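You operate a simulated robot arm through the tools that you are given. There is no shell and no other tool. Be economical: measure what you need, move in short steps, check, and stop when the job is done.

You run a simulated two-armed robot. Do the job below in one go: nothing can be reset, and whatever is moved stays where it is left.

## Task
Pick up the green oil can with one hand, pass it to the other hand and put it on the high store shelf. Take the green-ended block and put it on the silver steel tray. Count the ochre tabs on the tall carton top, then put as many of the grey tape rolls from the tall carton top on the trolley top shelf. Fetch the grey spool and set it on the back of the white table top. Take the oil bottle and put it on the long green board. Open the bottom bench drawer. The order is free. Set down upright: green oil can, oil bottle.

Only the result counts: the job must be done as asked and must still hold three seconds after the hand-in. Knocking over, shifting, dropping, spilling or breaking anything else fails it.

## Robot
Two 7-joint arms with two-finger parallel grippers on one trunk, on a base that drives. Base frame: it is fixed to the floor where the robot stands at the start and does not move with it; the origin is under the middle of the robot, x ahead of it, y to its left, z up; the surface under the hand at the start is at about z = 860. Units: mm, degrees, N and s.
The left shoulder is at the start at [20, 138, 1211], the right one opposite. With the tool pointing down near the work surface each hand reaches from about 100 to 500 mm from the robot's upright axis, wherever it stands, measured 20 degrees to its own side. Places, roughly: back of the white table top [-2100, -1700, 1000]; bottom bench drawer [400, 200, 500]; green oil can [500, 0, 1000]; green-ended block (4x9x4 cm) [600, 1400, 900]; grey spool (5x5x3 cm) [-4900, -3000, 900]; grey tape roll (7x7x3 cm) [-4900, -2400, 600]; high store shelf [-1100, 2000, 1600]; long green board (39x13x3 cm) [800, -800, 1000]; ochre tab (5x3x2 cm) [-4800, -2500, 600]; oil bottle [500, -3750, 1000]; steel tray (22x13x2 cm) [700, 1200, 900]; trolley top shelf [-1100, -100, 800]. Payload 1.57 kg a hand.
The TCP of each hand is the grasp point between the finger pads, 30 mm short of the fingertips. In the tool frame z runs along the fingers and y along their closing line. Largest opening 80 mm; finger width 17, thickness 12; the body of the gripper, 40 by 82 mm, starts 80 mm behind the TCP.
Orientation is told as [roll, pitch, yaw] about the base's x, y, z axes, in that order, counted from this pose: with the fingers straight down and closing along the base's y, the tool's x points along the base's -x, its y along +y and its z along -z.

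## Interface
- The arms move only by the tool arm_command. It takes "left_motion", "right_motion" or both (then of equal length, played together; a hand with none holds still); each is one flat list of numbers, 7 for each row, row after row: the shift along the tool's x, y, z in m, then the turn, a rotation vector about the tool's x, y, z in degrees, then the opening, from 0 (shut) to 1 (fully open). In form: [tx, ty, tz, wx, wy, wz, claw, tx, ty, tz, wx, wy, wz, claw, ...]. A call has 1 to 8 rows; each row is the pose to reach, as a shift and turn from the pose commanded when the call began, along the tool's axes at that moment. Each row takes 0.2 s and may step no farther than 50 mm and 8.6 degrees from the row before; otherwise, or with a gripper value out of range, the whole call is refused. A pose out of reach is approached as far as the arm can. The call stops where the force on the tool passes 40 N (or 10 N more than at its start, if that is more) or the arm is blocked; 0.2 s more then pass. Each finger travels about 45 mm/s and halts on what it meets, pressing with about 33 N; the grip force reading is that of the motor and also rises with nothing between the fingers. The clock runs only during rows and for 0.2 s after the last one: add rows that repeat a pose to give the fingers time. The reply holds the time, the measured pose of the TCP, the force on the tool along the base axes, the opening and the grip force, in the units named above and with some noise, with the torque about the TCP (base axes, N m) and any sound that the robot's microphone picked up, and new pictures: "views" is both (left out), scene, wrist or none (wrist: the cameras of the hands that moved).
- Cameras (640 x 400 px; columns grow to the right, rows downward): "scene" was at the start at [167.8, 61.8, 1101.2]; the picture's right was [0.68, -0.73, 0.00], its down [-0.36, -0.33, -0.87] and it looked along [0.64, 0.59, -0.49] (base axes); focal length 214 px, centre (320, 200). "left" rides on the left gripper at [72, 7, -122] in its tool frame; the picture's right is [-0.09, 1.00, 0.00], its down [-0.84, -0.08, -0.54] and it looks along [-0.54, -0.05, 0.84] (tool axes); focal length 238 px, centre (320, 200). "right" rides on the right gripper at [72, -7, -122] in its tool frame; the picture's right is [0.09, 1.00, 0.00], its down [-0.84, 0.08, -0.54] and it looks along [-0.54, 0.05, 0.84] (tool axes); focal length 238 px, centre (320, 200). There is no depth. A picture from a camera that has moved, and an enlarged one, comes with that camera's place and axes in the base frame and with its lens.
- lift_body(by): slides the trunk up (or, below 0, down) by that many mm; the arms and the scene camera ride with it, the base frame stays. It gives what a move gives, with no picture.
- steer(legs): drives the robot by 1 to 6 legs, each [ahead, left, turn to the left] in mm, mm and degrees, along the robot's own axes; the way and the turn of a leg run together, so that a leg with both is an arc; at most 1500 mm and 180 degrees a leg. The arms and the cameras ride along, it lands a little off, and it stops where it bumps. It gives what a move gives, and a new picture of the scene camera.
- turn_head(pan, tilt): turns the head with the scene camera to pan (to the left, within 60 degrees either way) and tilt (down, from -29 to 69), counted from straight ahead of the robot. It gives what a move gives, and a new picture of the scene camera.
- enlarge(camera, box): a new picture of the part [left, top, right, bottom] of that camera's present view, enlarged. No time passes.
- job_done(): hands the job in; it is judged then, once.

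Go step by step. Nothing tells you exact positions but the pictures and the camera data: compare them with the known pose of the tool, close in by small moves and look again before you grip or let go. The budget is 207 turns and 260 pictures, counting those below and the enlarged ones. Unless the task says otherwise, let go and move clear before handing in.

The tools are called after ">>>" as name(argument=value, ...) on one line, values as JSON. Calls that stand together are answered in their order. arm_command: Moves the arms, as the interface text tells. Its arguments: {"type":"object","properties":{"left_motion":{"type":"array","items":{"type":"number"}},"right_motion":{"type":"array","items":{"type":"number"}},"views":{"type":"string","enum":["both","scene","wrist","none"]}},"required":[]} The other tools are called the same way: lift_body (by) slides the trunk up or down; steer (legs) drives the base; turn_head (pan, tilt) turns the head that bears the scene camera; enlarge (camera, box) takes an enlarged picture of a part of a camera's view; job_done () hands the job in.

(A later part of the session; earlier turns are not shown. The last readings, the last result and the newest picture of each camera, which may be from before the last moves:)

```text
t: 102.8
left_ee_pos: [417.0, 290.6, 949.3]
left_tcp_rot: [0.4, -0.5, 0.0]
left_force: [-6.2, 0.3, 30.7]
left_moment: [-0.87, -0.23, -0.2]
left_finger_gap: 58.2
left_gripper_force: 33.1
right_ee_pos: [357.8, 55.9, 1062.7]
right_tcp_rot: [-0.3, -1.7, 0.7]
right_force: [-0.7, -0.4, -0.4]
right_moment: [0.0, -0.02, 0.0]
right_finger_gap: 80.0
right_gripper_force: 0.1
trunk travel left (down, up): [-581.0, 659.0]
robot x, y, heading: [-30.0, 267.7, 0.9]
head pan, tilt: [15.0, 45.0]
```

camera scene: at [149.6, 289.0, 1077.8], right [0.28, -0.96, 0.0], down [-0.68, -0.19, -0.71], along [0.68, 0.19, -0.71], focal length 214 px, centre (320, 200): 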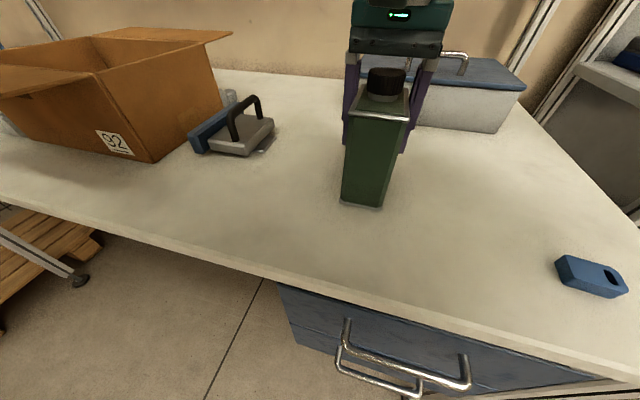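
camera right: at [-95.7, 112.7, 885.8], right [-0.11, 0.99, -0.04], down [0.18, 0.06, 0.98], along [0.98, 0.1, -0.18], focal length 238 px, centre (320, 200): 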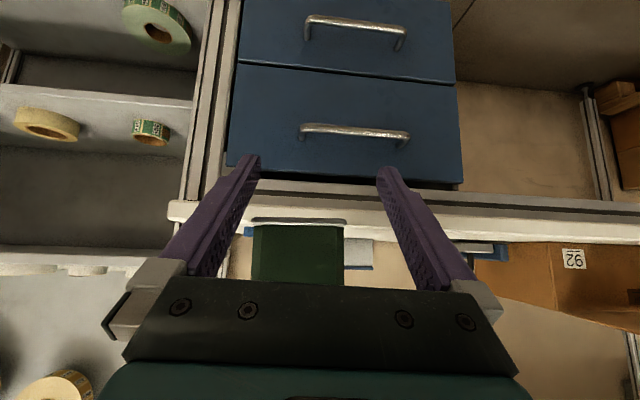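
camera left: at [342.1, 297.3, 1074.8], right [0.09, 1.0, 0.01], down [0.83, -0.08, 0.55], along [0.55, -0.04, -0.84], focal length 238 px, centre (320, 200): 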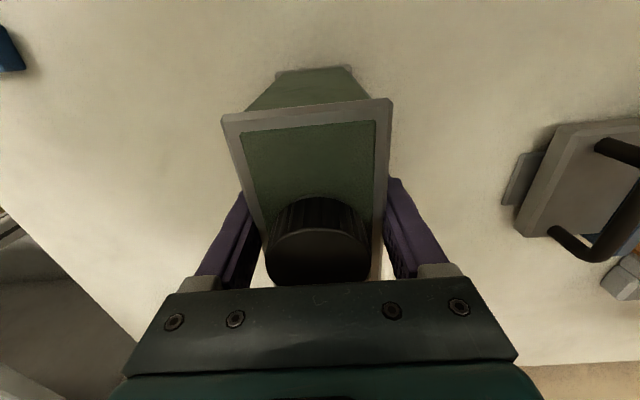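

It stands on the table. I release and rise.

>>> lift_body(by=2)

>>> arm_command(left_motion=[0, 0, 0, 0, 0, 0, 0.8, 0, 0, 0, 0, 0, 0, 1, 0, 0, 0, 0, 0, 0, 1, 0, 0, -0.03, 0, 0, 0, 1, 0, 0, -0.06, 0, 0, 0, 1, 0, 0, -0.1, 0, 0, 0, 1], views="both")

```text
t: 103.3
left_ee_pos: [417.3, 291.3, 949.3]
left_tcp_rot: [0.5, -0.6, 0.1]
left_force: [4.7, -3.4, 7.8]
left_moment: [-0.63, -0.98, 0.01]
left_finger_gap: 57.9
left_gripper_force: 32.4
right_ee_pos: [358.5, 56.3, 1064.7]
right_tcp_rot: [-0.4, -1.8, 0.7]
right_force: [0.6, -0.4, 0.4]
right_moment: [-0.01, -0.01, 0.03]
right_finger_gap: 80.0
right_gripper_force: 0.1
trunk travel left (down, up): [-583.0, 657.0]
robot x, y, heading: [-27.5, 262.8, 1.1]
head pan, tilt: [15.0, 45.0]
```

```text
t: 104.8
left_ee_pos: [404.7, 292.5, 1026.6]
left_tcp_rot: [0.3, 2.6, -0.2]
left_force: [0.1, 0.3, 0.2]
left_moment: [0.0, -0.05, 0.02]
left_finger_gap: 80.0
left_gripper_force: 0.0
left hand out of reach, approached as far as the arm can: row 6
right_ee_pos: [356.6, 56.2, 1064.6]
right_tcp_rot: [-0.3, -1.7, 0.7]
right_force: [0.1, -0.1, 0.1]
right_moment: [0.02, 0.0, -0.01]
right_finger_gap: 79.9
right_gripper_force: 0.1
trunk travel left (down, up): [-583.0, 657.0]
robot x, y, heading: [-28.0, 261.9, 0.9]
head pan, tilt: [15.0, 45.0]
camera scene: at [149.7, 288.9, 1074.7], right [0.28, -0.96, 0.0], down [-0.68, -0.19, -0.71], along [0.68, 0.19, -0.71], focal length 214 px, centre (320, 200)
camera left: at [339.2, 299.3, 1152.7], right [0.1, 1.0, 0.0], down [0.86, -0.08, 0.5], along [0.5, -0.05, -0.86], focal length 238 px, centre (320, 200)
```

scene: 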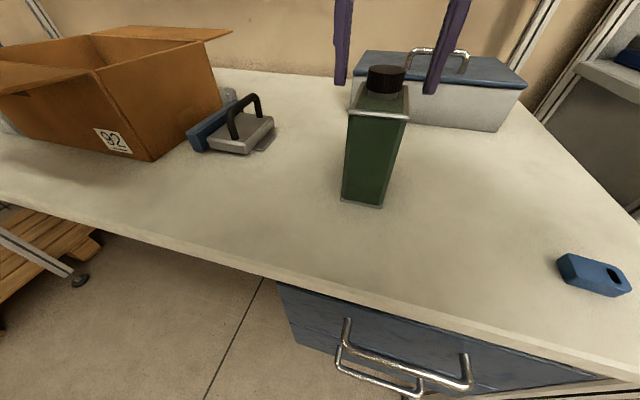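
left: 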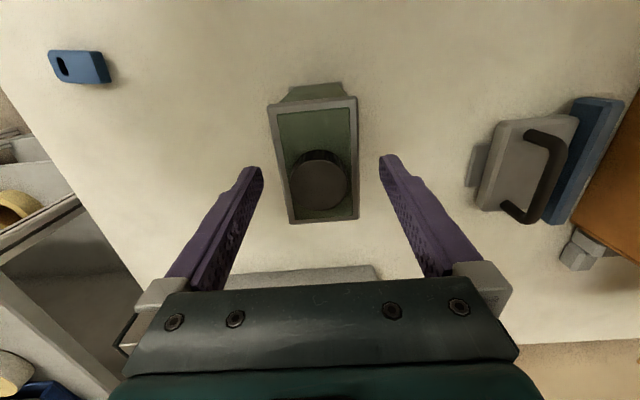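

The can stands upright again at about [407, 291]. I turn the head aside, then tilt the left hand to −45° for a regrip from the front.

>>> turn_head(pan=-40, tilt=30)

>>> arm_command(left_motion=[0.02, 0, -0.025, 0, 0, 0, 1, 0.038, 0, -0.047, 0, 0, 0, 1], views="none")

>>> arm_command(left_motion=[0, 0, 0, 0, -8, 0, 1, 0, 0, 0, 0, -16, 0, 1, 0, 0, 0, 0, -24, 0, 1, 0, 0, 0, 0, -32, 0, 1, 0, 0, 0, 0, -40, 0, 1, 0, 0, 0, 0, -47.5, 0, 1], views="wrist")

```text
t: 106.0
left_ee_pos: [406.2, 293.7, 1025.9]
left_tcp_rot: [0.4, 2.3, -0.1]
left_force: [-0.1, -0.7, 0.4]
left_moment: [0.0, -0.02, -0.01]
left_finger_gap: 79.9
left_gripper_force: 0.0
right_ee_pos: [357.0, 56.3, 1064.8]
right_tcp_rot: [-0.3, -1.8, 0.6]
right_force: [0.3, -0.5, -0.2]
right_moment: [-0.02, 0.01, 0.0]
right_finger_gap: 80.2
right_gripper_force: 0.1
trunk travel left (down, up): [-583.0, 657.0]
robot x, y, heading: [-27.1, 262.7, 0.9]
head pan, tilt: [-40.0, 30.0]
camera scene: at [142.1, 209.7, 1097.5], right [-0.63, -0.78, 0.0], down [-0.39, 0.31, -0.87], along [0.67, -0.54, -0.5], focal length 214 px, centre (320, 200)
```

scene: 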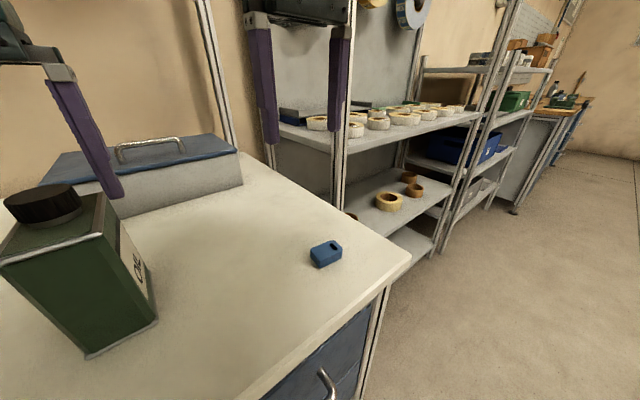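

```text
t: 106.6
left_ee_pos: [374.7, 277.8, 1025.9]
left_tcp_rot: [-2.6, 10.1, 0.0]
left_force: [-0.2, -0.1, 0.5]
left_moment: [-0.01, 0.01, -0.01]
left_finger_gap: 80.2
left_gripper_force: 0.1
left hand out of reach, approached as far as the arm can: row 1, 2
right_ee_pos: [355.5, 56.1, 1063.7]
right_tcp_rot: [-0.4, -1.7, 0.8]
right_force: [0.2, -0.3, 0.3]
right_moment: [0.01, 0.01, 0.02]
right_finger_gap: 80.0
right_gripper_force: 0.0
trunk travel left (down, up): [-583.0, 657.0]
robot x, y, heading: [-29.5, 265.5, 1.0]
head pan, tilt: [-40.0, 30.0]
stopped in row 2 (left hand): the arm was blocked; the commanded pose is now the measured one
```

```text
t: 108.0
left_ee_pos: [537.3, 272.4, 1022.8]
left_tcp_rot: [-3.3, -37.3, 2.5]
left_force: [0.1, -0.2, -0.3]
left_moment: [0.0, 0.0, -0.01]
left_finger_gap: 80.1
left_gripper_force: 0.1
left hand out of reach, approached as far as the arm can: row 1, 2, 3, 4, 5, 6
right_ee_pos: [355.0, 56.9, 1064.5]
right_tcp_rot: [-0.2, -1.7, 0.6]
right_force: [0.3, 0.3, -0.2]
right_moment: [-0.02, -0.03, 0.0]
right_finger_gap: 79.8
right_gripper_force: 0.1
trunk travel left (down, up): [-583.0, 657.0]
robot x, y, heading: [-30.1, 265.2, 1.2]
head pan, tilt: [-40.0, 30.0]
camera left: at [406.2, 281.3, 1077.2], right [0.07, 1.0, 0.01], down [0.33, -0.03, 0.94], along [0.94, -0.06, -0.34], focal length 238 px, centre (320, 200)
```

left: 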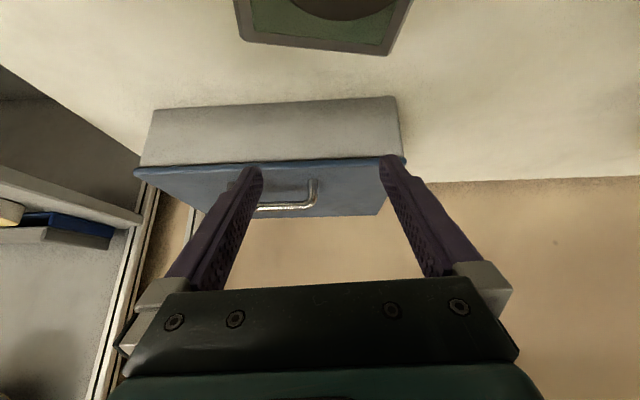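

The left arm is cramped because it works too high relative to its shoulder. I raise the trunk 200 mm; then the hand works lower relative to it.

>>> lift_body(by=200)

>>> arm_command(left_motion=[0.025, 0, -0.02, -3.3, 0, 0, 1, 0.055, 0, -0.046, -3.3, -3, 0, 1, 0.085, 0, -0.072, -3.3, -6, 0, 1, 0.115, 0, -0.095, -3.3, -8, 0, 1], views="none")

>>> turn_head(pan=-5, tilt=45)

```text
t: 110.2
left_ee_pos: [535.5, 271.7, 1223.0]
left_tcp_rot: [-3.3, -37.3, 2.5]
left_force: [-0.6, -0.3, 0.6]
left_moment: [0.0, 0.01, 0.02]
left_finger_gap: 79.9
left_gripper_force: 0.1
right_ee_pos: [355.6, 56.8, 1263.5]
right_tcp_rot: [-0.3, -1.7, 0.7]
right_force: [-0.2, 0.1, -0.3]
right_moment: [0.0, -0.02, 0.01]
right_finger_gap: 79.9
right_gripper_force: 0.0
trunk travel left (down, up): [-783.0, 457.0]
robot x, y, heading: [-30.5, 265.1, 0.9]
head pan, tilt: [-40.0, 30.0]
```

```text
t: 111.2
left_ee_pos: [558.5, 285.4, 1227.8]
left_tcp_rot: [-0.1, -45.3, 2.7]
left_force: [-0.4, 0.2, -0.2]
left_moment: [-0.01, 0.01, -0.02]
left_finger_gap: 80.1
left_gripper_force: 0.0
left hand out of reach, approached as far as the arm can: row 1, 2, 3, 4
right_ee_pos: [356.0, 57.1, 1263.8]
right_tcp_rot: [-0.4, -1.7, 0.7]
right_force: [-0.5, 0.6, -1.0]
right_moment: [0.02, 0.01, 0.02]
right_finger_gap: 80.0
right_gripper_force: 0.0
trunk travel left (down, up): [-783.0, 457.0]
robot x, y, heading: [-28.4, 265.5, 1.1]
head pan, tilt: [-40.0, 30.0]
```

```text
t: 112.2
left_ee_pos: [557.4, 285.3, 1228.3]
left_tcp_rot: [-0.3, -45.2, 2.8]
left_force: [0.0, -0.7, -0.2]
left_moment: [0.03, -0.01, 0.02]
left_finger_gap: 80.1
left_gripper_force: 0.0
right_ee_pos: [356.4, 56.0, 1263.4]
right_tcp_rot: [-0.3, -1.8, 0.7]
right_force: [-0.2, 0.0, 0.0]
right_moment: [0.0, 0.03, -0.01]
right_finger_gap: 79.9
right_gripper_force: 0.0
trunk travel left (down, up): [-783.0, 457.0]
robot x, y, heading: [-32.5, 266.0, 0.9]
head pan, tilt: [-5.0, 45.0]
camera scene: at [153.0, 260.9, 1274.9], right [-0.07, -1.0, 0.0], down [-0.71, 0.05, -0.71], along [0.71, -0.05, -0.71], focal length 214 px, centre (320, 200)
```

scene: 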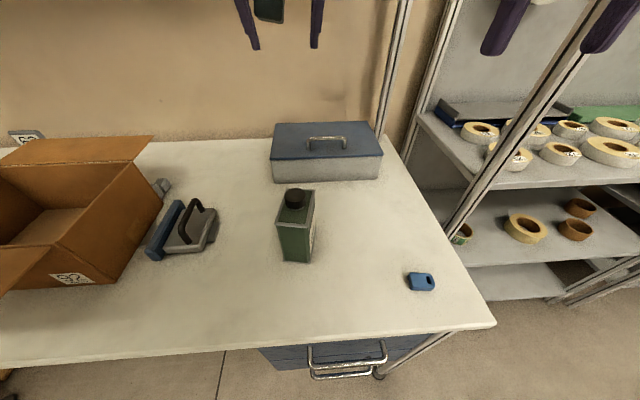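

>>> arm_command(left_motion=[0.025, 0, 0.025, 0, 0, 0, 1, 0.05, 0, 0.05, 0, 0, 0, 1, 0.075, 0, 0.075, 0, 0, 0, 1, 0.098, 0, 0.098, 0, 0, 0, 1], views="none")

>>> arm_command(left_motion=[0.03, 0, -0.03, 0, 0, -0.5, 1, 0.06, 0, -0.06, 0, 0, -1, 1, 0.09, 0, -0.09, 0, 0, 0, 1, 0.12, 0, -0.12, 0, 0, 0, 1, 0.15, 0, -0.15, 0, 0, 0, 1], views="wrist")

```text
t: 113.2
left_ee_pos: [529.1, 294.8, 1091.5]
left_tcp_rot: [-0.2, -45.2, 2.7]
left_force: [-1.0, -0.5, 0.0]
left_moment: [-0.01, -0.03, 0.02]
left_finger_gap: 80.2
left_gripper_force: 0.0
left hand out of reach, approached as far as the arm can: row 2, 3, 4
right_ee_pos: [356.7, 55.9, 1264.3]
right_tcp_rot: [-0.3, -1.7, 0.6]
right_force: [0.1, 0.2, -1.1]
right_moment: [0.01, 0.02, 0.01]
right_finger_gap: 80.0
right_gripper_force: 0.0
trunk travel left (down, up): [-783.0, 457.0]
robot x, y, heading: [-23.6, 263.4, 0.7]
head pan, tilt: [-5.0, 45.0]
```

```text
t: 114.4
left_ee_pos: [313.7, 291.0, 1087.0]
left_tcp_rot: [-0.1, -45.3, 2.9]
left_force: [-0.5, -0.6, 0.1]
left_moment: [0.01, -0.01, 0.01]
left_finger_gap: 79.9
left_gripper_force: 0.1
right_ee_pos: [356.6, 57.0, 1264.5]
right_tcp_rot: [-0.3, -1.8, 0.7]
right_force: [0.1, -0.3, 0.3]
right_moment: [0.0, 0.0, 0.0]
right_finger_gap: 80.1
right_gripper_force: 0.1
trunk travel left (down, up): [-783.0, 457.0]
robot x, y, heading: [-33.8, 262.1, 1.0]
head pan, tilt: [-5.0, 45.0]
camera left: at [177.2, 290.5, 1122.5], right [0.02, 1.0, 0.06], down [0.21, -0.07, 0.98], along [0.98, 0.0, -0.21], focal length 238 px, centre (320, 200)
```

left: 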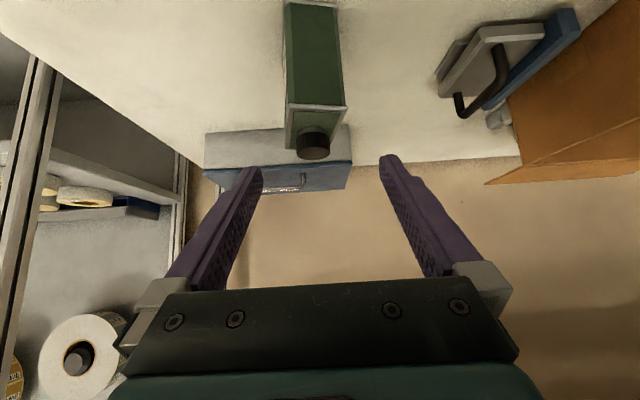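

Now the arm moves freely. I approach the can from the front with the left at −45° and look before closing.

>>> arm_command(left_motion=[0.02, 0, 0.027, 0.7, 0, 0.7, 1, 0.039, -0.001, 0.053, 1.4, 0, 1.4, 1, 0.0576, -0.0015, 0.08, 1.4, 0, 1.4, 1, 0.06, -0.0015, 0.12, 1.4, 0, 1.4, 1], views="both")

```text
t: 115.4
left_ee_pos: [359.4, 290.6, 966.0]
left_tcp_rot: [-0.3, -45.3, 0.8]
left_force: [-0.3, 1.0, 0.0]
left_moment: [0.02, 0.0, 0.01]
left_finger_gap: 80.0
left_gripper_force: 0.1
right_ee_pos: [355.7, 55.7, 1264.1]
right_tcp_rot: [-0.3, -1.8, 0.7]
right_force: [0.2, 0.1, -0.5]
right_moment: [0.0, 0.0, 0.03]
right_finger_gap: 80.1
right_gripper_force: 0.1
trunk travel left (down, up): [-783.0, 457.0]
robot x, y, heading: [-28.4, 264.5, 0.9]
head pan, tilt: [-5.0, 45.0]
camera scene: at [153.0, 260.9, 1274.9], right [-0.07, -1.0, 0.0], down [-0.71, 0.05, -0.71], along [0.71, -0.05, -0.71], focal length 214 px, centre (320, 200)
camera left: at [222.4, 296.4, 1001.6], right [0.05, 1.0, 0.06], down [0.2, -0.07, 0.98], along [0.98, -0.04, -0.21], focal length 238 px, centre (320, 200)
```

scene: 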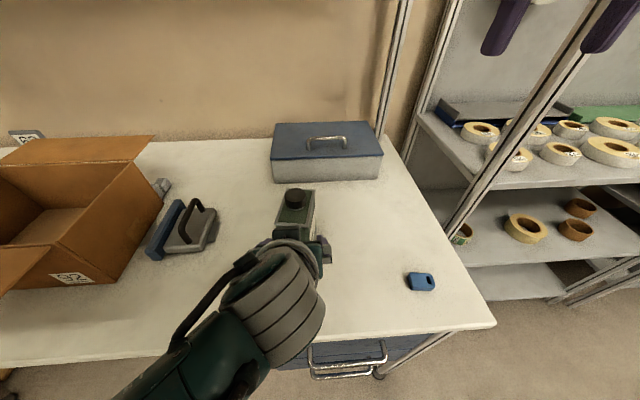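
left: 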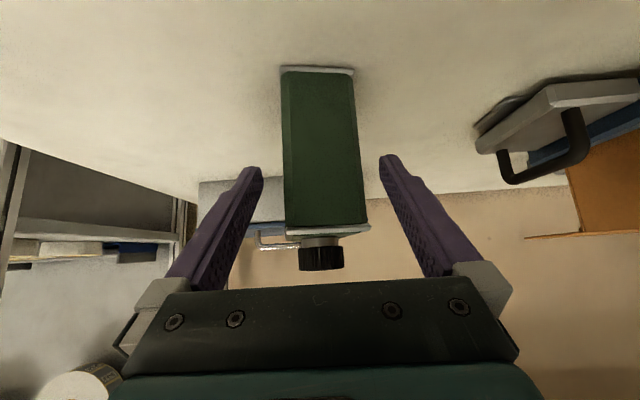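

The can stands with its front at about x=388, centre y≈295 (a little further than I reckoned). I move in to straddle it and check.

>>> arm_command(left_motion=[-0.006, 0.004, 0.032, 0, 0, 0, 1, -0.013, 0.004, 0.062, 0, 0, 0, 1], views="both")

```text
t: 116.0
left_ee_pos: [413.1, 294.4, 932.3]
left_tcp_rot: [-0.7, -45.4, 0.9]
left_force: [1.9, -1.7, 0.2]
left_moment: [0.01, 0.02, 0.04]
left_finger_gap: 80.0
left_gripper_force: 0.0
right_ee_pos: [355.5, 55.3, 1263.0]
right_tcp_rot: [-0.3, -1.8, 0.7]
right_force: [-0.7, 0.1, -0.6]
right_moment: [0.0, -0.02, -0.01]
right_finger_gap: 80.0
right_gripper_force: 0.1
trunk travel left (down, up): [-783.0, 457.0]
robot x, y, heading: [-31.1, 258.6, 1.0]
head pan, tilt: [-5.0, 45.0]
camera scene: at [152.9, 260.9, 1274.9], right [-0.07, -1.0, 0.0], down [-0.71, 0.05, -0.71], along [0.71, -0.05, -0.71], focal length 214 px, centre (320, 200)
camera left: at [276.0, 300.6, 968.1], right [0.06, 1.0, 0.06], down [0.2, -0.07, 0.98], along [0.98, -0.04, -0.2], focal length 238 px, centre (320, 200)
```

scene: 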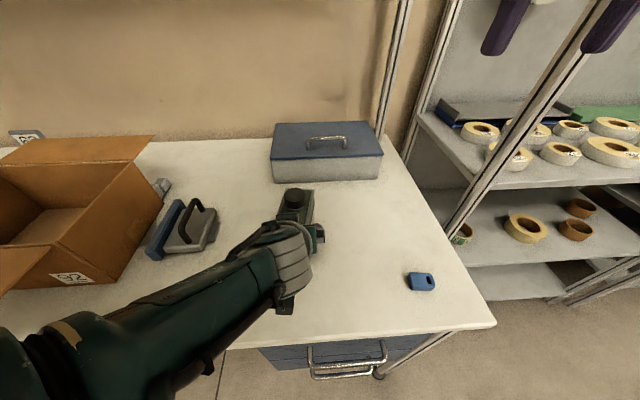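
left: 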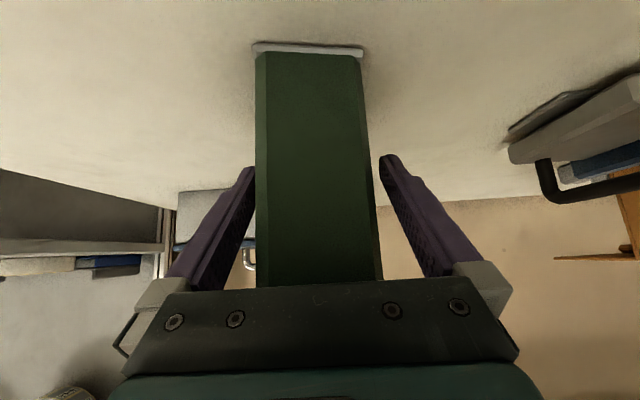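

>>> arm_command(left_motion=[0, -0.001, 0, 0, 0, 0, 0.6, 0, -0.001, 0, 0, 0, 0, 0.3, 0, -0.001, 0, 0, 0, 0, 0.2, 0, -0.001, 0, 0, 0, 0, 0.2, 0, -0.001, 0, 0, 0, 0, 0.2], views="none")

>>> arm_command(left_motion=[-0.02, 0, -0.02, 0, 0, 0, 0.2, -0.04, 0, -0.04, 0, 0, 0, 0.2, -0.07, 0, -0.07, 0, 0, 0, 0.2, -0.1, 0, -0.1, 0, 0, 0, 0.2], views="both")

```text
t: 117.2
left_ee_pos: [412.6, 297.0, 929.3]
left_tcp_rot: [0.0, -45.3, 0.7]
left_force: [0.7, -0.4, -0.1]
left_moment: [0.0, 0.03, 0.0]
left_finger_gap: 57.9
left_gripper_force: 33.0
right_ee_pos: [356.0, 56.8, 1263.4]
right_tcp_rot: [-0.3, -1.6, 0.6]
right_force: [0.6, 0.1, 0.0]
right_moment: [0.02, 0.0, 0.0]
right_finger_gap: 79.9
right_gripper_force: 0.1
trunk travel left (down, up): [-783.0, 457.0]
robot x, y, heading: [-30.6, 265.7, 0.7]
head pan, tilt: [-5.0, 45.0]
```

```text
t: 118.2
left_ee_pos: [414.3, 313.1, 1060.6]
left_tcp_rot: [3.4, -45.1, -1.3]
left_force: [0.5, 1.0, -5.8]
left_moment: [0.02, 0.05, -0.01]
left_finger_gap: 57.9
left_gripper_force: 32.9
right_ee_pos: [355.0, 56.6, 1263.4]
right_tcp_rot: [-0.3, -1.7, 0.7]
right_force: [-0.7, 0.3, 0.6]
right_moment: [-0.01, 0.0, 0.0]
right_finger_gap: 80.0
right_gripper_force: 0.1
trunk travel left (down, up): [-783.0, 457.0]
robot x, y, heading: [-28.4, 267.3, 1.1]
head pan, tilt: [-5.0, 45.0]
camera scene: at [152.7, 261.0, 1274.7], right [-0.07, -1.0, 0.0], down [-0.71, 0.05, -0.71], along [0.7, -0.05, -0.71], focal length 214 px, centre (320, 200)
camera left: at [278.0, 316.3, 1097.1], right [0.05, 0.99, 0.11], down [0.21, -0.11, 0.97], along [0.98, -0.02, -0.21], focal length 238 px, centre (320, 200)
```

scene: 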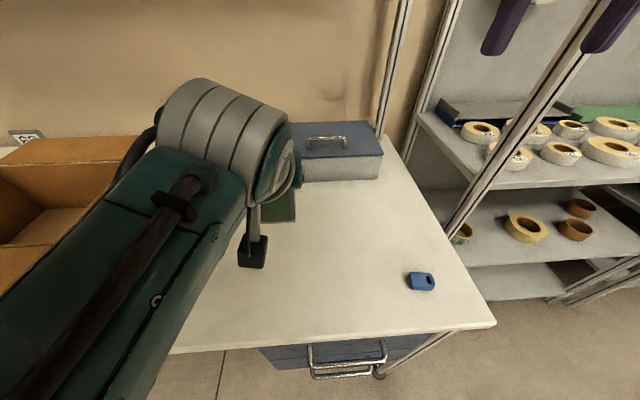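
left: 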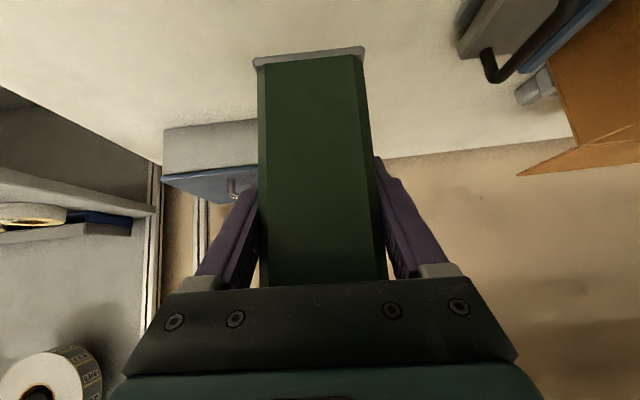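

Held again, gap 58. I tuck the right hand in, back off and drive to the store shelf.

>>> arm_command(right_motion=[0.03, -0.015, 0.02, 0, 0, 0, 1, 0.06, -0.03, 0.05, 0, 0, 0, 1, 0.09, -0.045, 0.08, 0, 0, 0, 1, 0.12, -0.05, 0.11, 0, 0, 0, 1], views="none")

>>> steer(legs=[[-350, 0, 0], [0, 0, 89], [735, 0, 0], [0, 630, 0]])

>>> lift_body(by=400)

>>> lift_body(by=50)

>>> turn_head(pan=-10, tilt=20)

```text
t: 119.2
left_ee_pos: [414.6, 312.3, 1060.4]
left_tcp_rot: [3.4, -45.2, -1.1]
left_force: [-0.8, -0.2, -5.2]
left_moment: [-0.04, 0.12, -0.02]
left_finger_gap: 58.0
left_gripper_force: 32.9
right_ee_pos: [238.0, 2.9, 1150.2]
right_tcp_rot: [-0.4, -1.7, 0.7]
right_force: [-0.9, -0.1, 0.6]
right_moment: [0.01, 0.01, 0.02]
right_finger_gap: 79.9
right_gripper_force: 0.1
trunk travel left (down, up): [-783.0, 457.0]
robot x, y, heading: [-33.9, 263.2, 0.8]
head pan, tilt: [-5.0, 45.0]
```

```text
t: 131.8
left_ee_pos: [-1023.9, 1428.8, 1062.1]
left_tcp_rot: [3.2, -45.3, 88.3]
left_force: [0.9, 0.4, -5.1]
left_moment: [-0.07, -0.01, 0.01]
left_finger_gap: 57.9
left_gripper_force: 33.0
right_ee_pos: [-716.8, 1248.6, 1149.5]
right_tcp_rot: [-0.2, -1.7, 90.0]
right_force: [0.7, -0.4, 0.4]
right_moment: [-0.02, 0.0, -0.04]
right_finger_gap: 80.0
right_gripper_force: 0.1
trunk travel left (down, up): [-783.0, 457.0]
robot x, y, heading: [-980.8, 983.8, 90.2]
head pan, tilt: [-5.0, 45.0]
camera scene: at [-974.7, 1164.4, 1274.8], right [1.0, -0.08, 0.0], down [-0.06, -0.71, -0.71], along [0.06, 0.7, -0.71], focal length 214 px, centre (320, 200)
```

scene: 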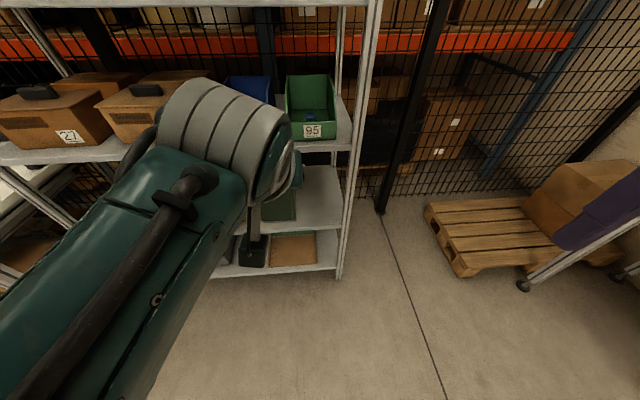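

```text
t: 135.6
left_ee_pos: [-1029.8, 1428.7, 1459.7]
left_tcp_rot: [4.1, -45.0, 87.7]
left_force: [0.5, 0.2, -4.7]
left_moment: [-0.06, 0.0, 0.02]
left_finger_gap: 57.8
left_gripper_force: 33.0
right_ee_pos: [-716.9, 1248.1, 1549.3]
right_tcp_rot: [-0.3, -1.7, 90.0]
right_force: [0.6, 0.4, 0.5]
right_moment: [0.0, -0.01, 0.0]
right_finger_gap: 80.0
right_gripper_force: 0.1
trunk travel left (down, up): [-1183.0, 57.0]
robot x, y, heading: [-983.2, 979.3, 90.4]
head pan, tilt: [-5.0, 45.0]
```

```text
t: 136.5
left_ee_pos: [-1030.1, 1429.7, 1509.8]
left_tcp_rot: [4.1, -45.1, 87.7]
left_force: [-0.2, 0.6, -4.8]
left_moment: [-0.07, 0.01, 0.01]
left_finger_gap: 57.7
left_gripper_force: 33.2
right_ee_pos: [-717.3, 1247.9, 1600.4]
right_tcp_rot: [-0.3, -1.6, 90.1]
right_force: [-0.5, -0.2, -0.6]
right_moment: [0.03, -0.02, -0.01]
right_finger_gap: 79.7
right_gripper_force: 0.1
trunk travel left (down, up): [-1233.0, 7.0]
robot x, y, heading: [-984.6, 985.1, 89.9]
head pan, tilt: [-5.0, 45.0]
```

```text
t: 137.4
left_ee_pos: [-1029.6, 1430.3, 1509.5]
left_tcp_rot: [4.2, -45.2, 87.7]
left_force: [0.1, -0.8, -5.1]
left_moment: [-0.07, 0.03, 0.03]
left_finger_gap: 57.8
left_gripper_force: 32.6
right_ee_pos: [-717.8, 1249.2, 1600.0]
right_tcp_rot: [-0.3, -1.8, 90.0]
right_force: [0.3, -0.1, -0.7]
right_moment: [0.01, -0.01, -0.01]
right_finger_gap: 79.8
right_gripper_force: 0.1
trunk travel left (down, up): [-1233.0, 7.0]
robot x, y, heading: [-979.0, 984.4, 90.3]
head pan, tilt: [-10.0, 20.0]
camera scene: at [-965.7, 1175.4, 1763.4], right [0.99, -0.17, 0.0], down [-0.06, -0.34, -0.94], along [0.16, 0.93, -0.34], focal length 214 px, centre (320, 200)
```

scene: 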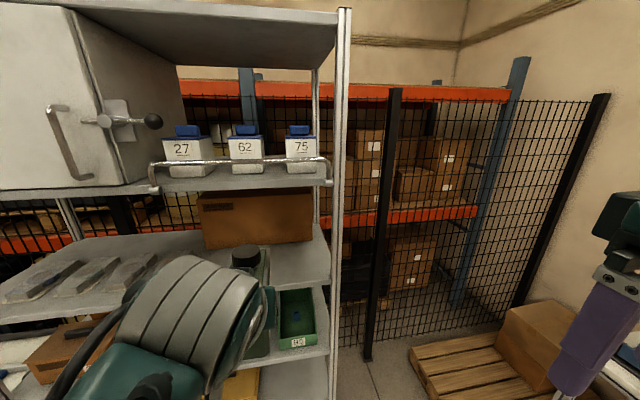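

>>> enlarge(camera="scene", box=[130, 100, 350, 238])

```text
2.90 times, centred on (240, 169) of scene
camera zoom: at [-965.7, 1175.4, 1763.4], right [0.99, -0.17, 0.0], down [-0.06, -0.34, -0.94], along [0.16, 0.93, -0.34], focal length 622 px, centre (552, 290)
```

zoom: 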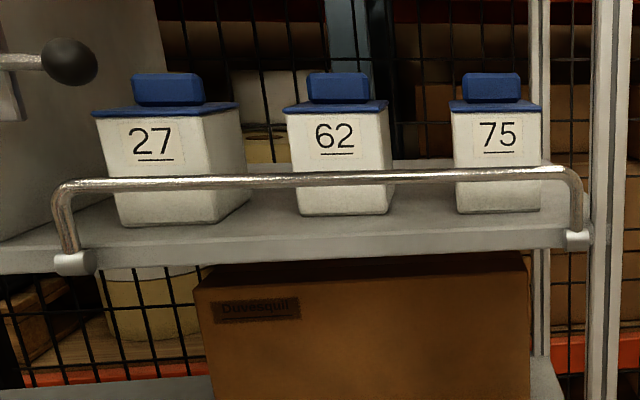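

The rail is on the shelf's front edge, about 55 mm high, so the can must go over it. I raise the left hand and level it.

>>> arm_command(left_motion=[-0.025, 0, -0.025, 2, 0, 0, 0.2, -0.05, 0, -0.05, 4.2, 0, 0, 0.2, -0.08, 0, -0.08, 4.2, 0, 0, 0.2, -0.11, 0, -0.11, 4.2, 0, 0, 0.2, -0.145, 0, -0.145, 4.2, 0, 0, 0.2, -0.177, 0, -0.177, 4.2, 0, 0, 0.2], views="scene")

```text
t: 138.8
left_ee_pos: [-1024.7, 1430.7, 1760.8]
left_tcp_rot: [0.3, -44.9, 88.2]
left_force: [0.0, 0.2, -5.0]
left_moment: [-0.06, -0.03, -0.01]
left_finger_gap: 57.8
left_gripper_force: 33.1
right_ee_pos: [-716.3, 1248.6, 1600.1]
right_tcp_rot: [-0.4, -1.7, 89.9]
right_force: [0.2, 0.1, -0.2]
right_moment: [-0.01, -0.01, 0.01]
right_finger_gap: 79.9
right_gripper_force: 0.1
trunk travel left (down, up): [-1233.0, 7.0]
robot x, y, heading: [-983.4, 982.7, 90.1]
head pan, tilt: [-10.0, 20.0]
camera scene: at [-965.1, 1175.3, 1764.0], right [0.98, -0.17, 0.0], down [-0.06, -0.33, -0.94], along [0.16, 0.93, -0.34], focal length 214 px, centre (320, 200)
```

scene: 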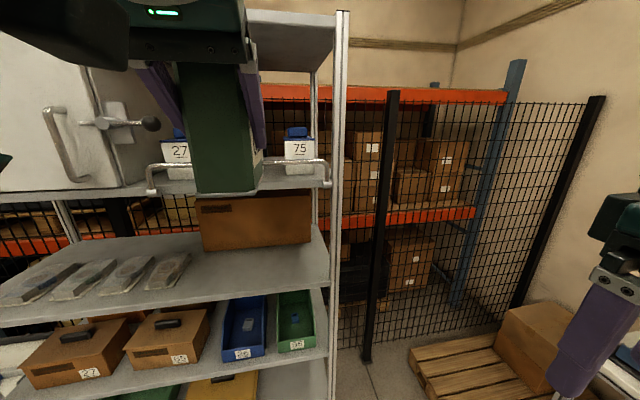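

Height reached. I drive 150 closer and measure the shelf by parallax.

>>> steer(legs=[[150, 0, 0]])

>>> enlarge(camera="scene", box=[150, 120, 390, 270])

```text
t: 140.2
left_ee_pos: [-1025.7, 1579.4, 1763.3]
left_tcp_rot: [0.0, -45.2, 88.3]
left_force: [-0.1, -0.5, -5.8]
left_moment: [-0.08, 0.03, 0.04]
left_finger_gap: 57.8
left_gripper_force: 33.2
right_ee_pos: [-716.4, 1397.3, 1600.0]
right_tcp_rot: [-0.3, -1.8, 90.0]
right_force: [1.5, -0.2, 0.0]
right_moment: [-0.02, 0.03, 0.0]
right_finger_gap: 80.0
right_gripper_force: 0.1
trunk travel left (down, up): [-1233.0, 7.0]
robot x, y, heading: [-984.9, 1126.3, 90.4]
head pan, tilt: [-10.0, 20.0]
camera scene: at [-965.7, 1323.1, 1763.5], right [0.98, -0.18, 0.0], down [-0.06, -0.34, -0.94], along [0.17, 0.93, -0.34], focal length 214 px, centre (320, 200)
```

scene: 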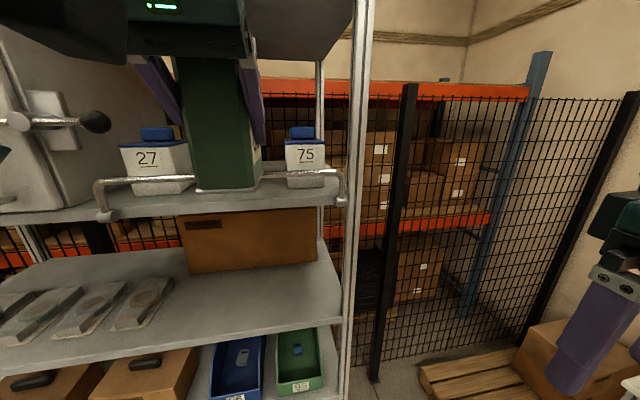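

```text
2.67 times, centred on (270, 195) of scene
camera zoom: at [-965.7, 1323.1, 1763.5], right [0.98, -0.18, 0.0], down [-0.06, -0.34, -0.94], along [0.17, 0.93, -0.34], focal length 572 px, centre (453, 213)
```

zoom: 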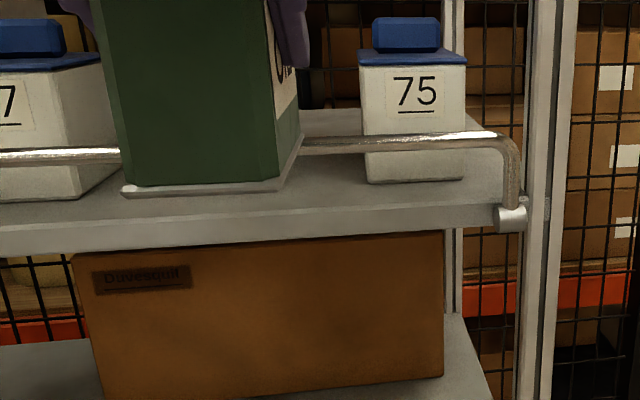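

>>> enlarge(camera="scene", box=[260, 120, 360, 220])

>>> enlarge(camera="left", box=[0, 0, 640, 400])

```text
4.00 times, centred on (310, 170) of scene
camera zoom: at [-965.7, 1323.1, 1763.5], right [0.98, -0.18, 0.0], down [-0.06, -0.34, -0.94], along [0.17, 0.93, -0.34], focal length 858 px, centre (360, 320)
```

zoom: 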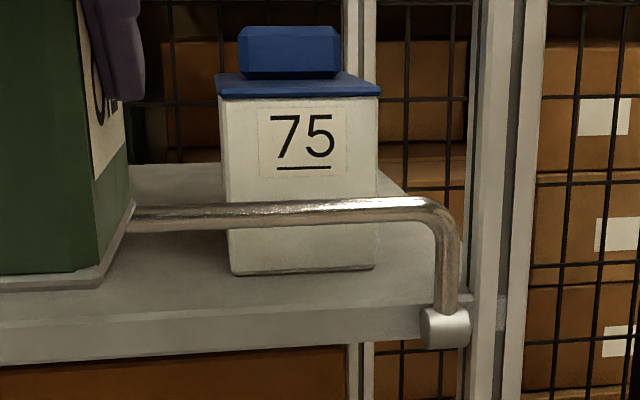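

```text
1.00 times, centred on (320, 200) of left (not enlarged: the box is as wide or as high as the picture)
camera zoom: at [-1035.3, 1442.3, 1799.5], right [-0.99, 0.09, 0.07], down [0.08, 0.2, 0.98], along [0.08, 0.97, -0.21], focal length 238 px, centre (320, 200)
```

zoom: 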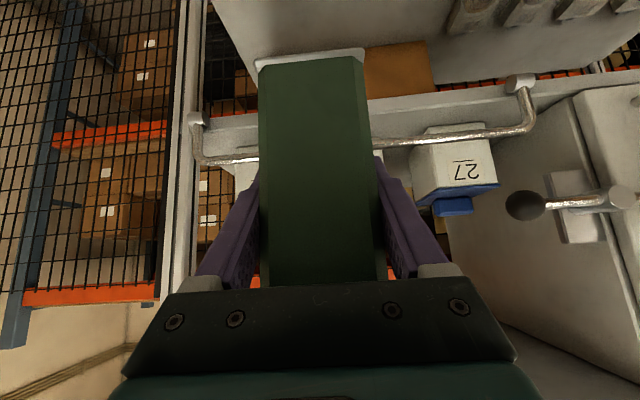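

The strip before the jars is only about 75 deep, but between jars 27 and 62 there is an 84 mm gap (x −1197…−1113), so the 58-wide can fits with its rear between them. I shift left to x≈−1155 and raise slightly.

>>> arm_command(left_motion=[-0.01, 0, -0.01, -1.2, 0, -1.2, 0.2], views="none")

>>> steer(legs=[[0, 128, 0]])

>>> enlarge(camera="left", box=[0, 0, 640, 400])

```text
t: 140.6
left_ee_pos: [-1028.3, 1578.9, 1776.6]
left_tcp_rot: [0.6, -45.1, 89.9]
left_force: [-0.3, 0.0, -4.0]
left_moment: [-0.08, -0.01, 0.01]
left_finger_gap: 57.9
left_gripper_force: 32.8
right_ee_pos: [-717.4, 1395.9, 1599.8]
right_tcp_rot: [-0.3, -1.7, 90.0]
right_force: [-0.2, -0.2, -0.3]
right_moment: [0.02, 0.01, 0.0]
right_finger_gap: 80.1
right_gripper_force: 0.0
trunk travel left (down, up): [-1233.0, 7.0]
robot x, y, heading: [-984.1, 1129.7, 90.2]
head pan, tilt: [-10.0, 20.0]
```

```text
t: 141.9
left_ee_pos: [-1156.2, 1578.8, 1777.9]
left_tcp_rot: [0.5, -45.2, 90.0]
left_force: [0.3, 0.6, -4.9]
left_moment: [-0.1, 0.0, 0.0]
left_finger_gap: 57.8
left_gripper_force: 33.1
right_ee_pos: [-846.2, 1395.4, 1599.4]
right_tcp_rot: [-0.3, -1.6, 89.9]
right_force: [1.2, -0.1, -0.4]
right_moment: [-0.01, -0.01, -0.01]
right_finger_gap: 79.9
right_gripper_force: 0.1
trunk travel left (down, up): [-1233.0, 7.0]
robot x, y, heading: [-1113.3, 1130.9, 90.2]
head pan, tilt: [-10.0, 20.0]
camera scene: at [-1093.9, 1322.5, 1764.0], right [0.98, -0.18, 0.0], down [-0.06, -0.33, -0.94], along [0.17, 0.93, -0.34], focal length 214 px, centre (320, 200)
```

scene: 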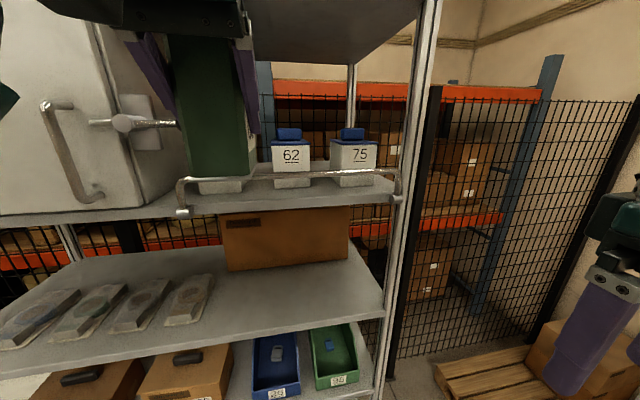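

```text
1.00 times, centred on (320, 200) of left (not enlarged: the box is as wide or as high as the picture)
camera zoom: at [-1161.2, 1442.6, 1814.0], right [-1.0, 0.06, 0.07], down [0.08, 0.2, 0.98], along [0.05, 0.98, -0.21], focal length 238 px, centre (320, 200)
```

zoom: 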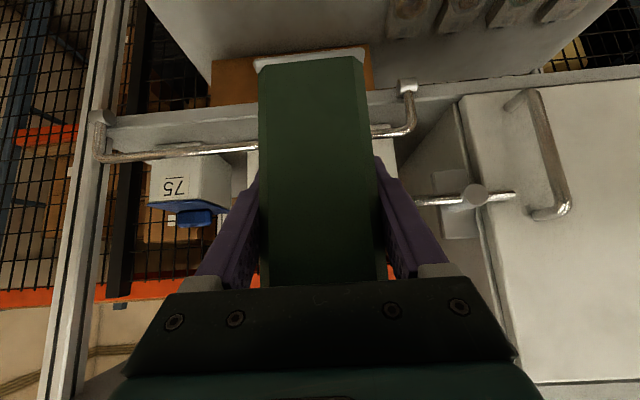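

>>> enlarge(camera="left", box=[340, 60, 460, 180])

>>> enlarge(camera="scene", box=[150, 100, 310, 220])

```text
3.33 times, centred on (400, 120) of left
camera zoom: at [-1161.2, 1442.6, 1814.0], right [-1.0, 0.06, 0.07], down [0.08, 0.2, 0.98], along [0.05, 0.98, -0.21], focal length 794 px, centre (53, 467)
```

zoom: 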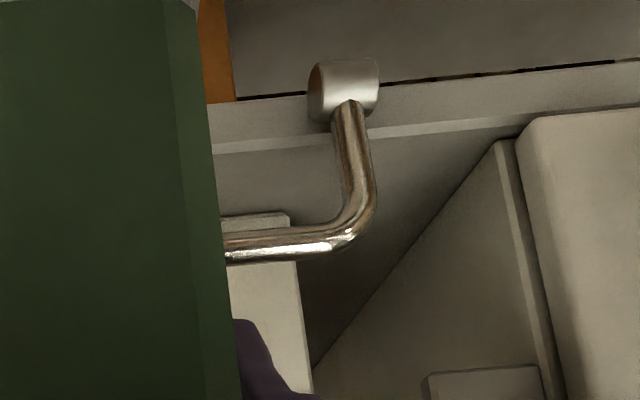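

```text
3.33 times, centred on (230, 160) of scene
camera zoom: at [-1093.9, 1322.5, 1764.0], right [0.98, -0.18, 0.0], down [-0.06, -0.33, -0.94], along [0.17, 0.93, -0.34], focal length 715 px, centre (620, 333)
```

zoom: 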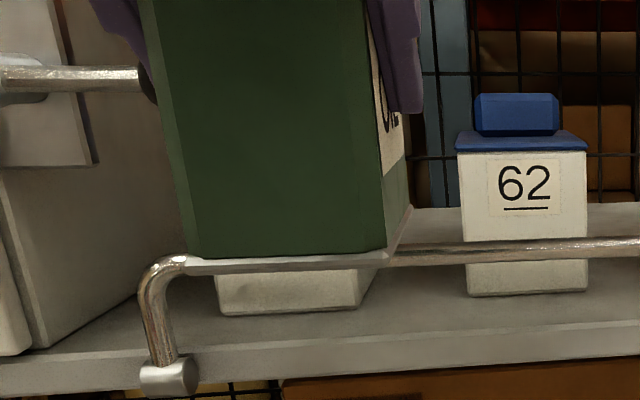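

The gap between jars 62 and 75 is wider (x −1029…−954, about 75), so I shift to x≈−991 and check.

>>> steer(legs=[[0, -165, 0]])

>>> turn_head(pan=10, tilt=20)

>>> enlarge(camera="scene", box=[220, 80, 440, 220])

>>> enlarge(camera="left", box=[180, 80, 440, 240])

```text
t: 143.3
left_ee_pos: [-988.5, 1579.9, 1779.0]
left_tcp_rot: [0.5, -45.3, 90.0]
left_force: [0.3, 0.0, -4.5]
left_moment: [-0.05, 0.01, 0.02]
left_finger_gap: 57.7
left_gripper_force: 32.9
right_ee_pos: [-678.7, 1395.6, 1600.0]
right_tcp_rot: [-0.3, -1.7, 89.9]
right_force: [0.7, 0.1, -0.3]
right_moment: [0.02, 0.0, 0.02]
right_finger_gap: 79.8
right_gripper_force: 0.0
trunk travel left (down, up): [-1233.0, 7.0]
robot x, y, heading: [-944.0, 1131.0, 90.0]
head pan, tilt: [-10.0, 20.0]
camera scene: at [-927.1, 1323.1, 1763.7], right [0.98, -0.18, 0.0], down [-0.06, -0.33, -0.94], along [0.17, 0.93, -0.34], focal length 214 px, centre (320, 200)
```

scene: 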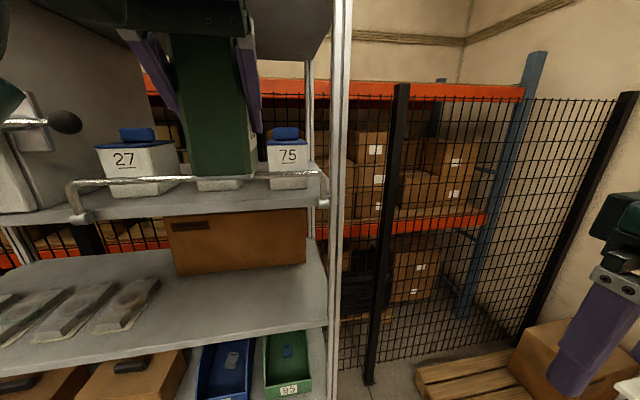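

```text
t: 144.2
left_ee_pos: [-992.9, 1580.5, 1777.6]
left_tcp_rot: [0.8, -45.1, 90.1]
left_force: [0.2, -0.1, -4.8]
left_moment: [-0.11, 0.0, 0.03]
left_finger_gap: 57.9
left_gripper_force: 32.8
right_ee_pos: [-678.3, 1396.5, 1600.0]
right_tcp_rot: [-0.3, -1.6, 89.9]
right_force: [-0.4, -0.3, -0.6]
right_moment: [-0.02, -0.01, -0.01]
right_finger_gap: 80.1
right_gripper_force: 0.1
trunk travel left (down, up): [-1233.0, 7.0]
robot x, y, heading: [-947.3, 1128.2, 90.2]
head pan, tilt: [10.0, 20.0]
camera scene: at [-929.9, 1323.5, 1763.7], right [0.99, -0.14, 0.0], down [-0.05, -0.34, -0.94], along [0.14, 0.93, -0.34], focal length 214 px, centre (320, 200)
```

scene: 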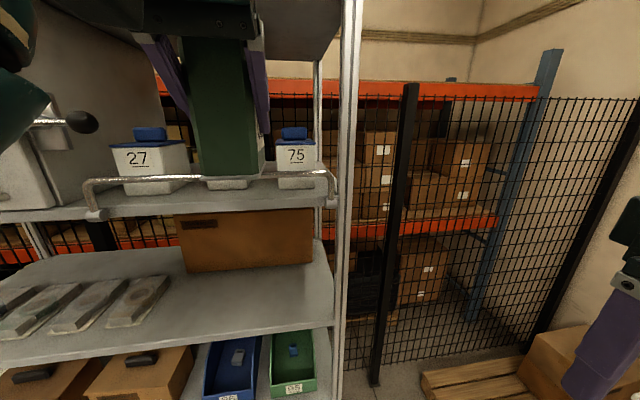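

```text
2.86 times, centred on (330, 150) of scene
camera zoom: at [-929.9, 1323.5, 1763.7], right [0.99, -0.14, 0.0], down [-0.05, -0.34, -0.94], along [0.14, 0.93, -0.34], focal length 613 px, centre (291, 343)
```

zoom: 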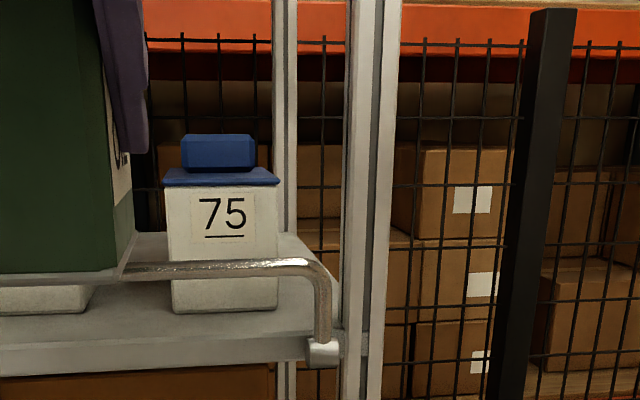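

```text
2.46 times, centred on (310, 160) of left
camera zoom: at [-996.1, 1444.2, 1813.1], right [-1.0, 0.05, 0.07], down [0.08, 0.21, 0.97], along [0.04, 0.98, -0.21], focal length 587 px, centre (345, 298)
```

zoom: 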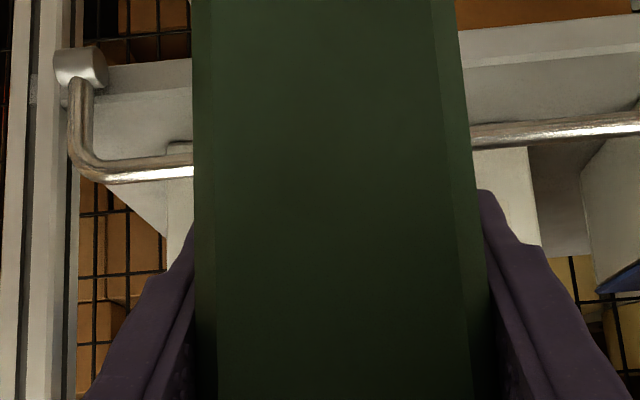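

Views agree: gap centre x≈−989, jars' front y≈1808, and I'm at x≈−990. I drive 145 closer, over the rail, and recheck.

>>> steer(legs=[[145, 0, 0]])

>>> enlarge(camera="left", box=[0, 0, 640, 400])

```text
t: 145.5
left_ee_pos: [-995.1, 1730.5, 1777.6]
left_tcp_rot: [0.9, -45.2, 90.2]
left_force: [-0.4, 0.3, -4.6]
left_moment: [-0.1, -0.02, -0.01]
left_finger_gap: 57.7
left_gripper_force: 33.0
right_ee_pos: [-680.4, 1547.8, 1600.8]
right_tcp_rot: [-0.3, -1.7, 90.1]
right_force: [0.2, 0.4, -0.2]
right_moment: [-0.01, 0.02, -0.01]
right_finger_gap: 80.1
right_gripper_force: 0.1
trunk travel left (down, up): [-1233.0, 7.0]
robot x, y, heading: [-947.2, 1279.6, 90.3]
head pan, tilt: [10.0, 20.0]
camera scene: at [-932.0, 1473.9, 1763.7], right [0.99, -0.14, 0.0], down [-0.05, -0.34, -0.94], along [0.13, 0.93, -0.34], focal length 214 px, centre (320, 200)
```

scene: 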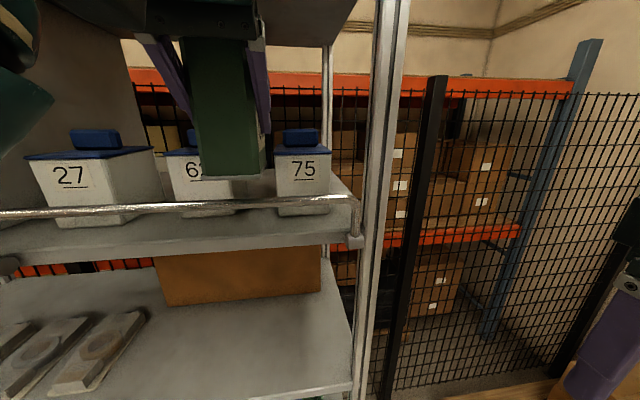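

```text
1.00 times, centred on (320, 200) of left (not enlarged: the box is as wide or as high as the picture)
camera zoom: at [-998.5, 1594.3, 1812.9], right [-1.0, 0.05, 0.08], down [0.08, 0.21, 0.97], along [0.03, 0.98, -0.21], focal length 238 px, centre (320, 200)
```

zoom: 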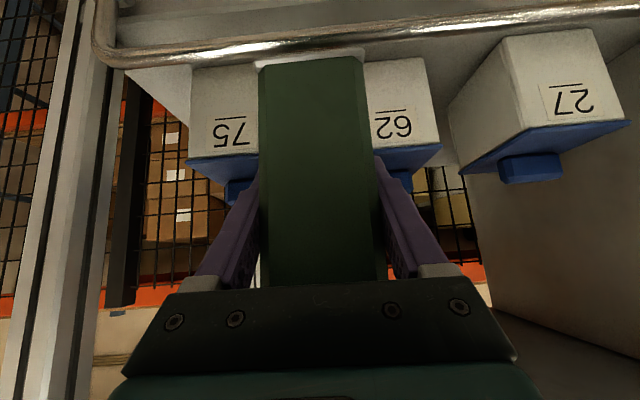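

>>> enlarge(camera="scene", box=[150, 100, 370, 250])

```text
2.67 times, centred on (260, 175) of scene
camera zoom: at [-932.0, 1473.9, 1763.7], right [0.99, -0.14, 0.0], down [-0.05, -0.34, -0.94], along [0.13, 0.93, -0.34], focal length 572 px, centre (480, 267)
```

zoom: 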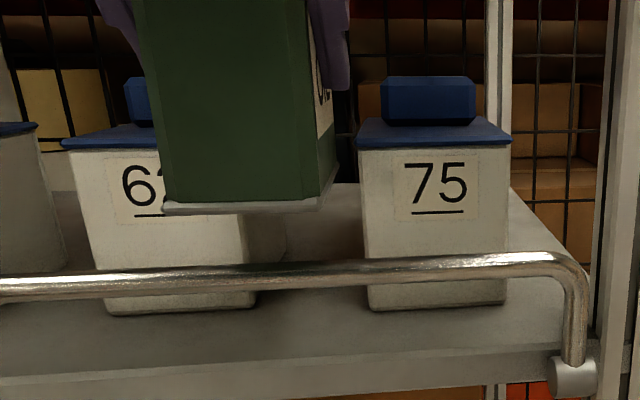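

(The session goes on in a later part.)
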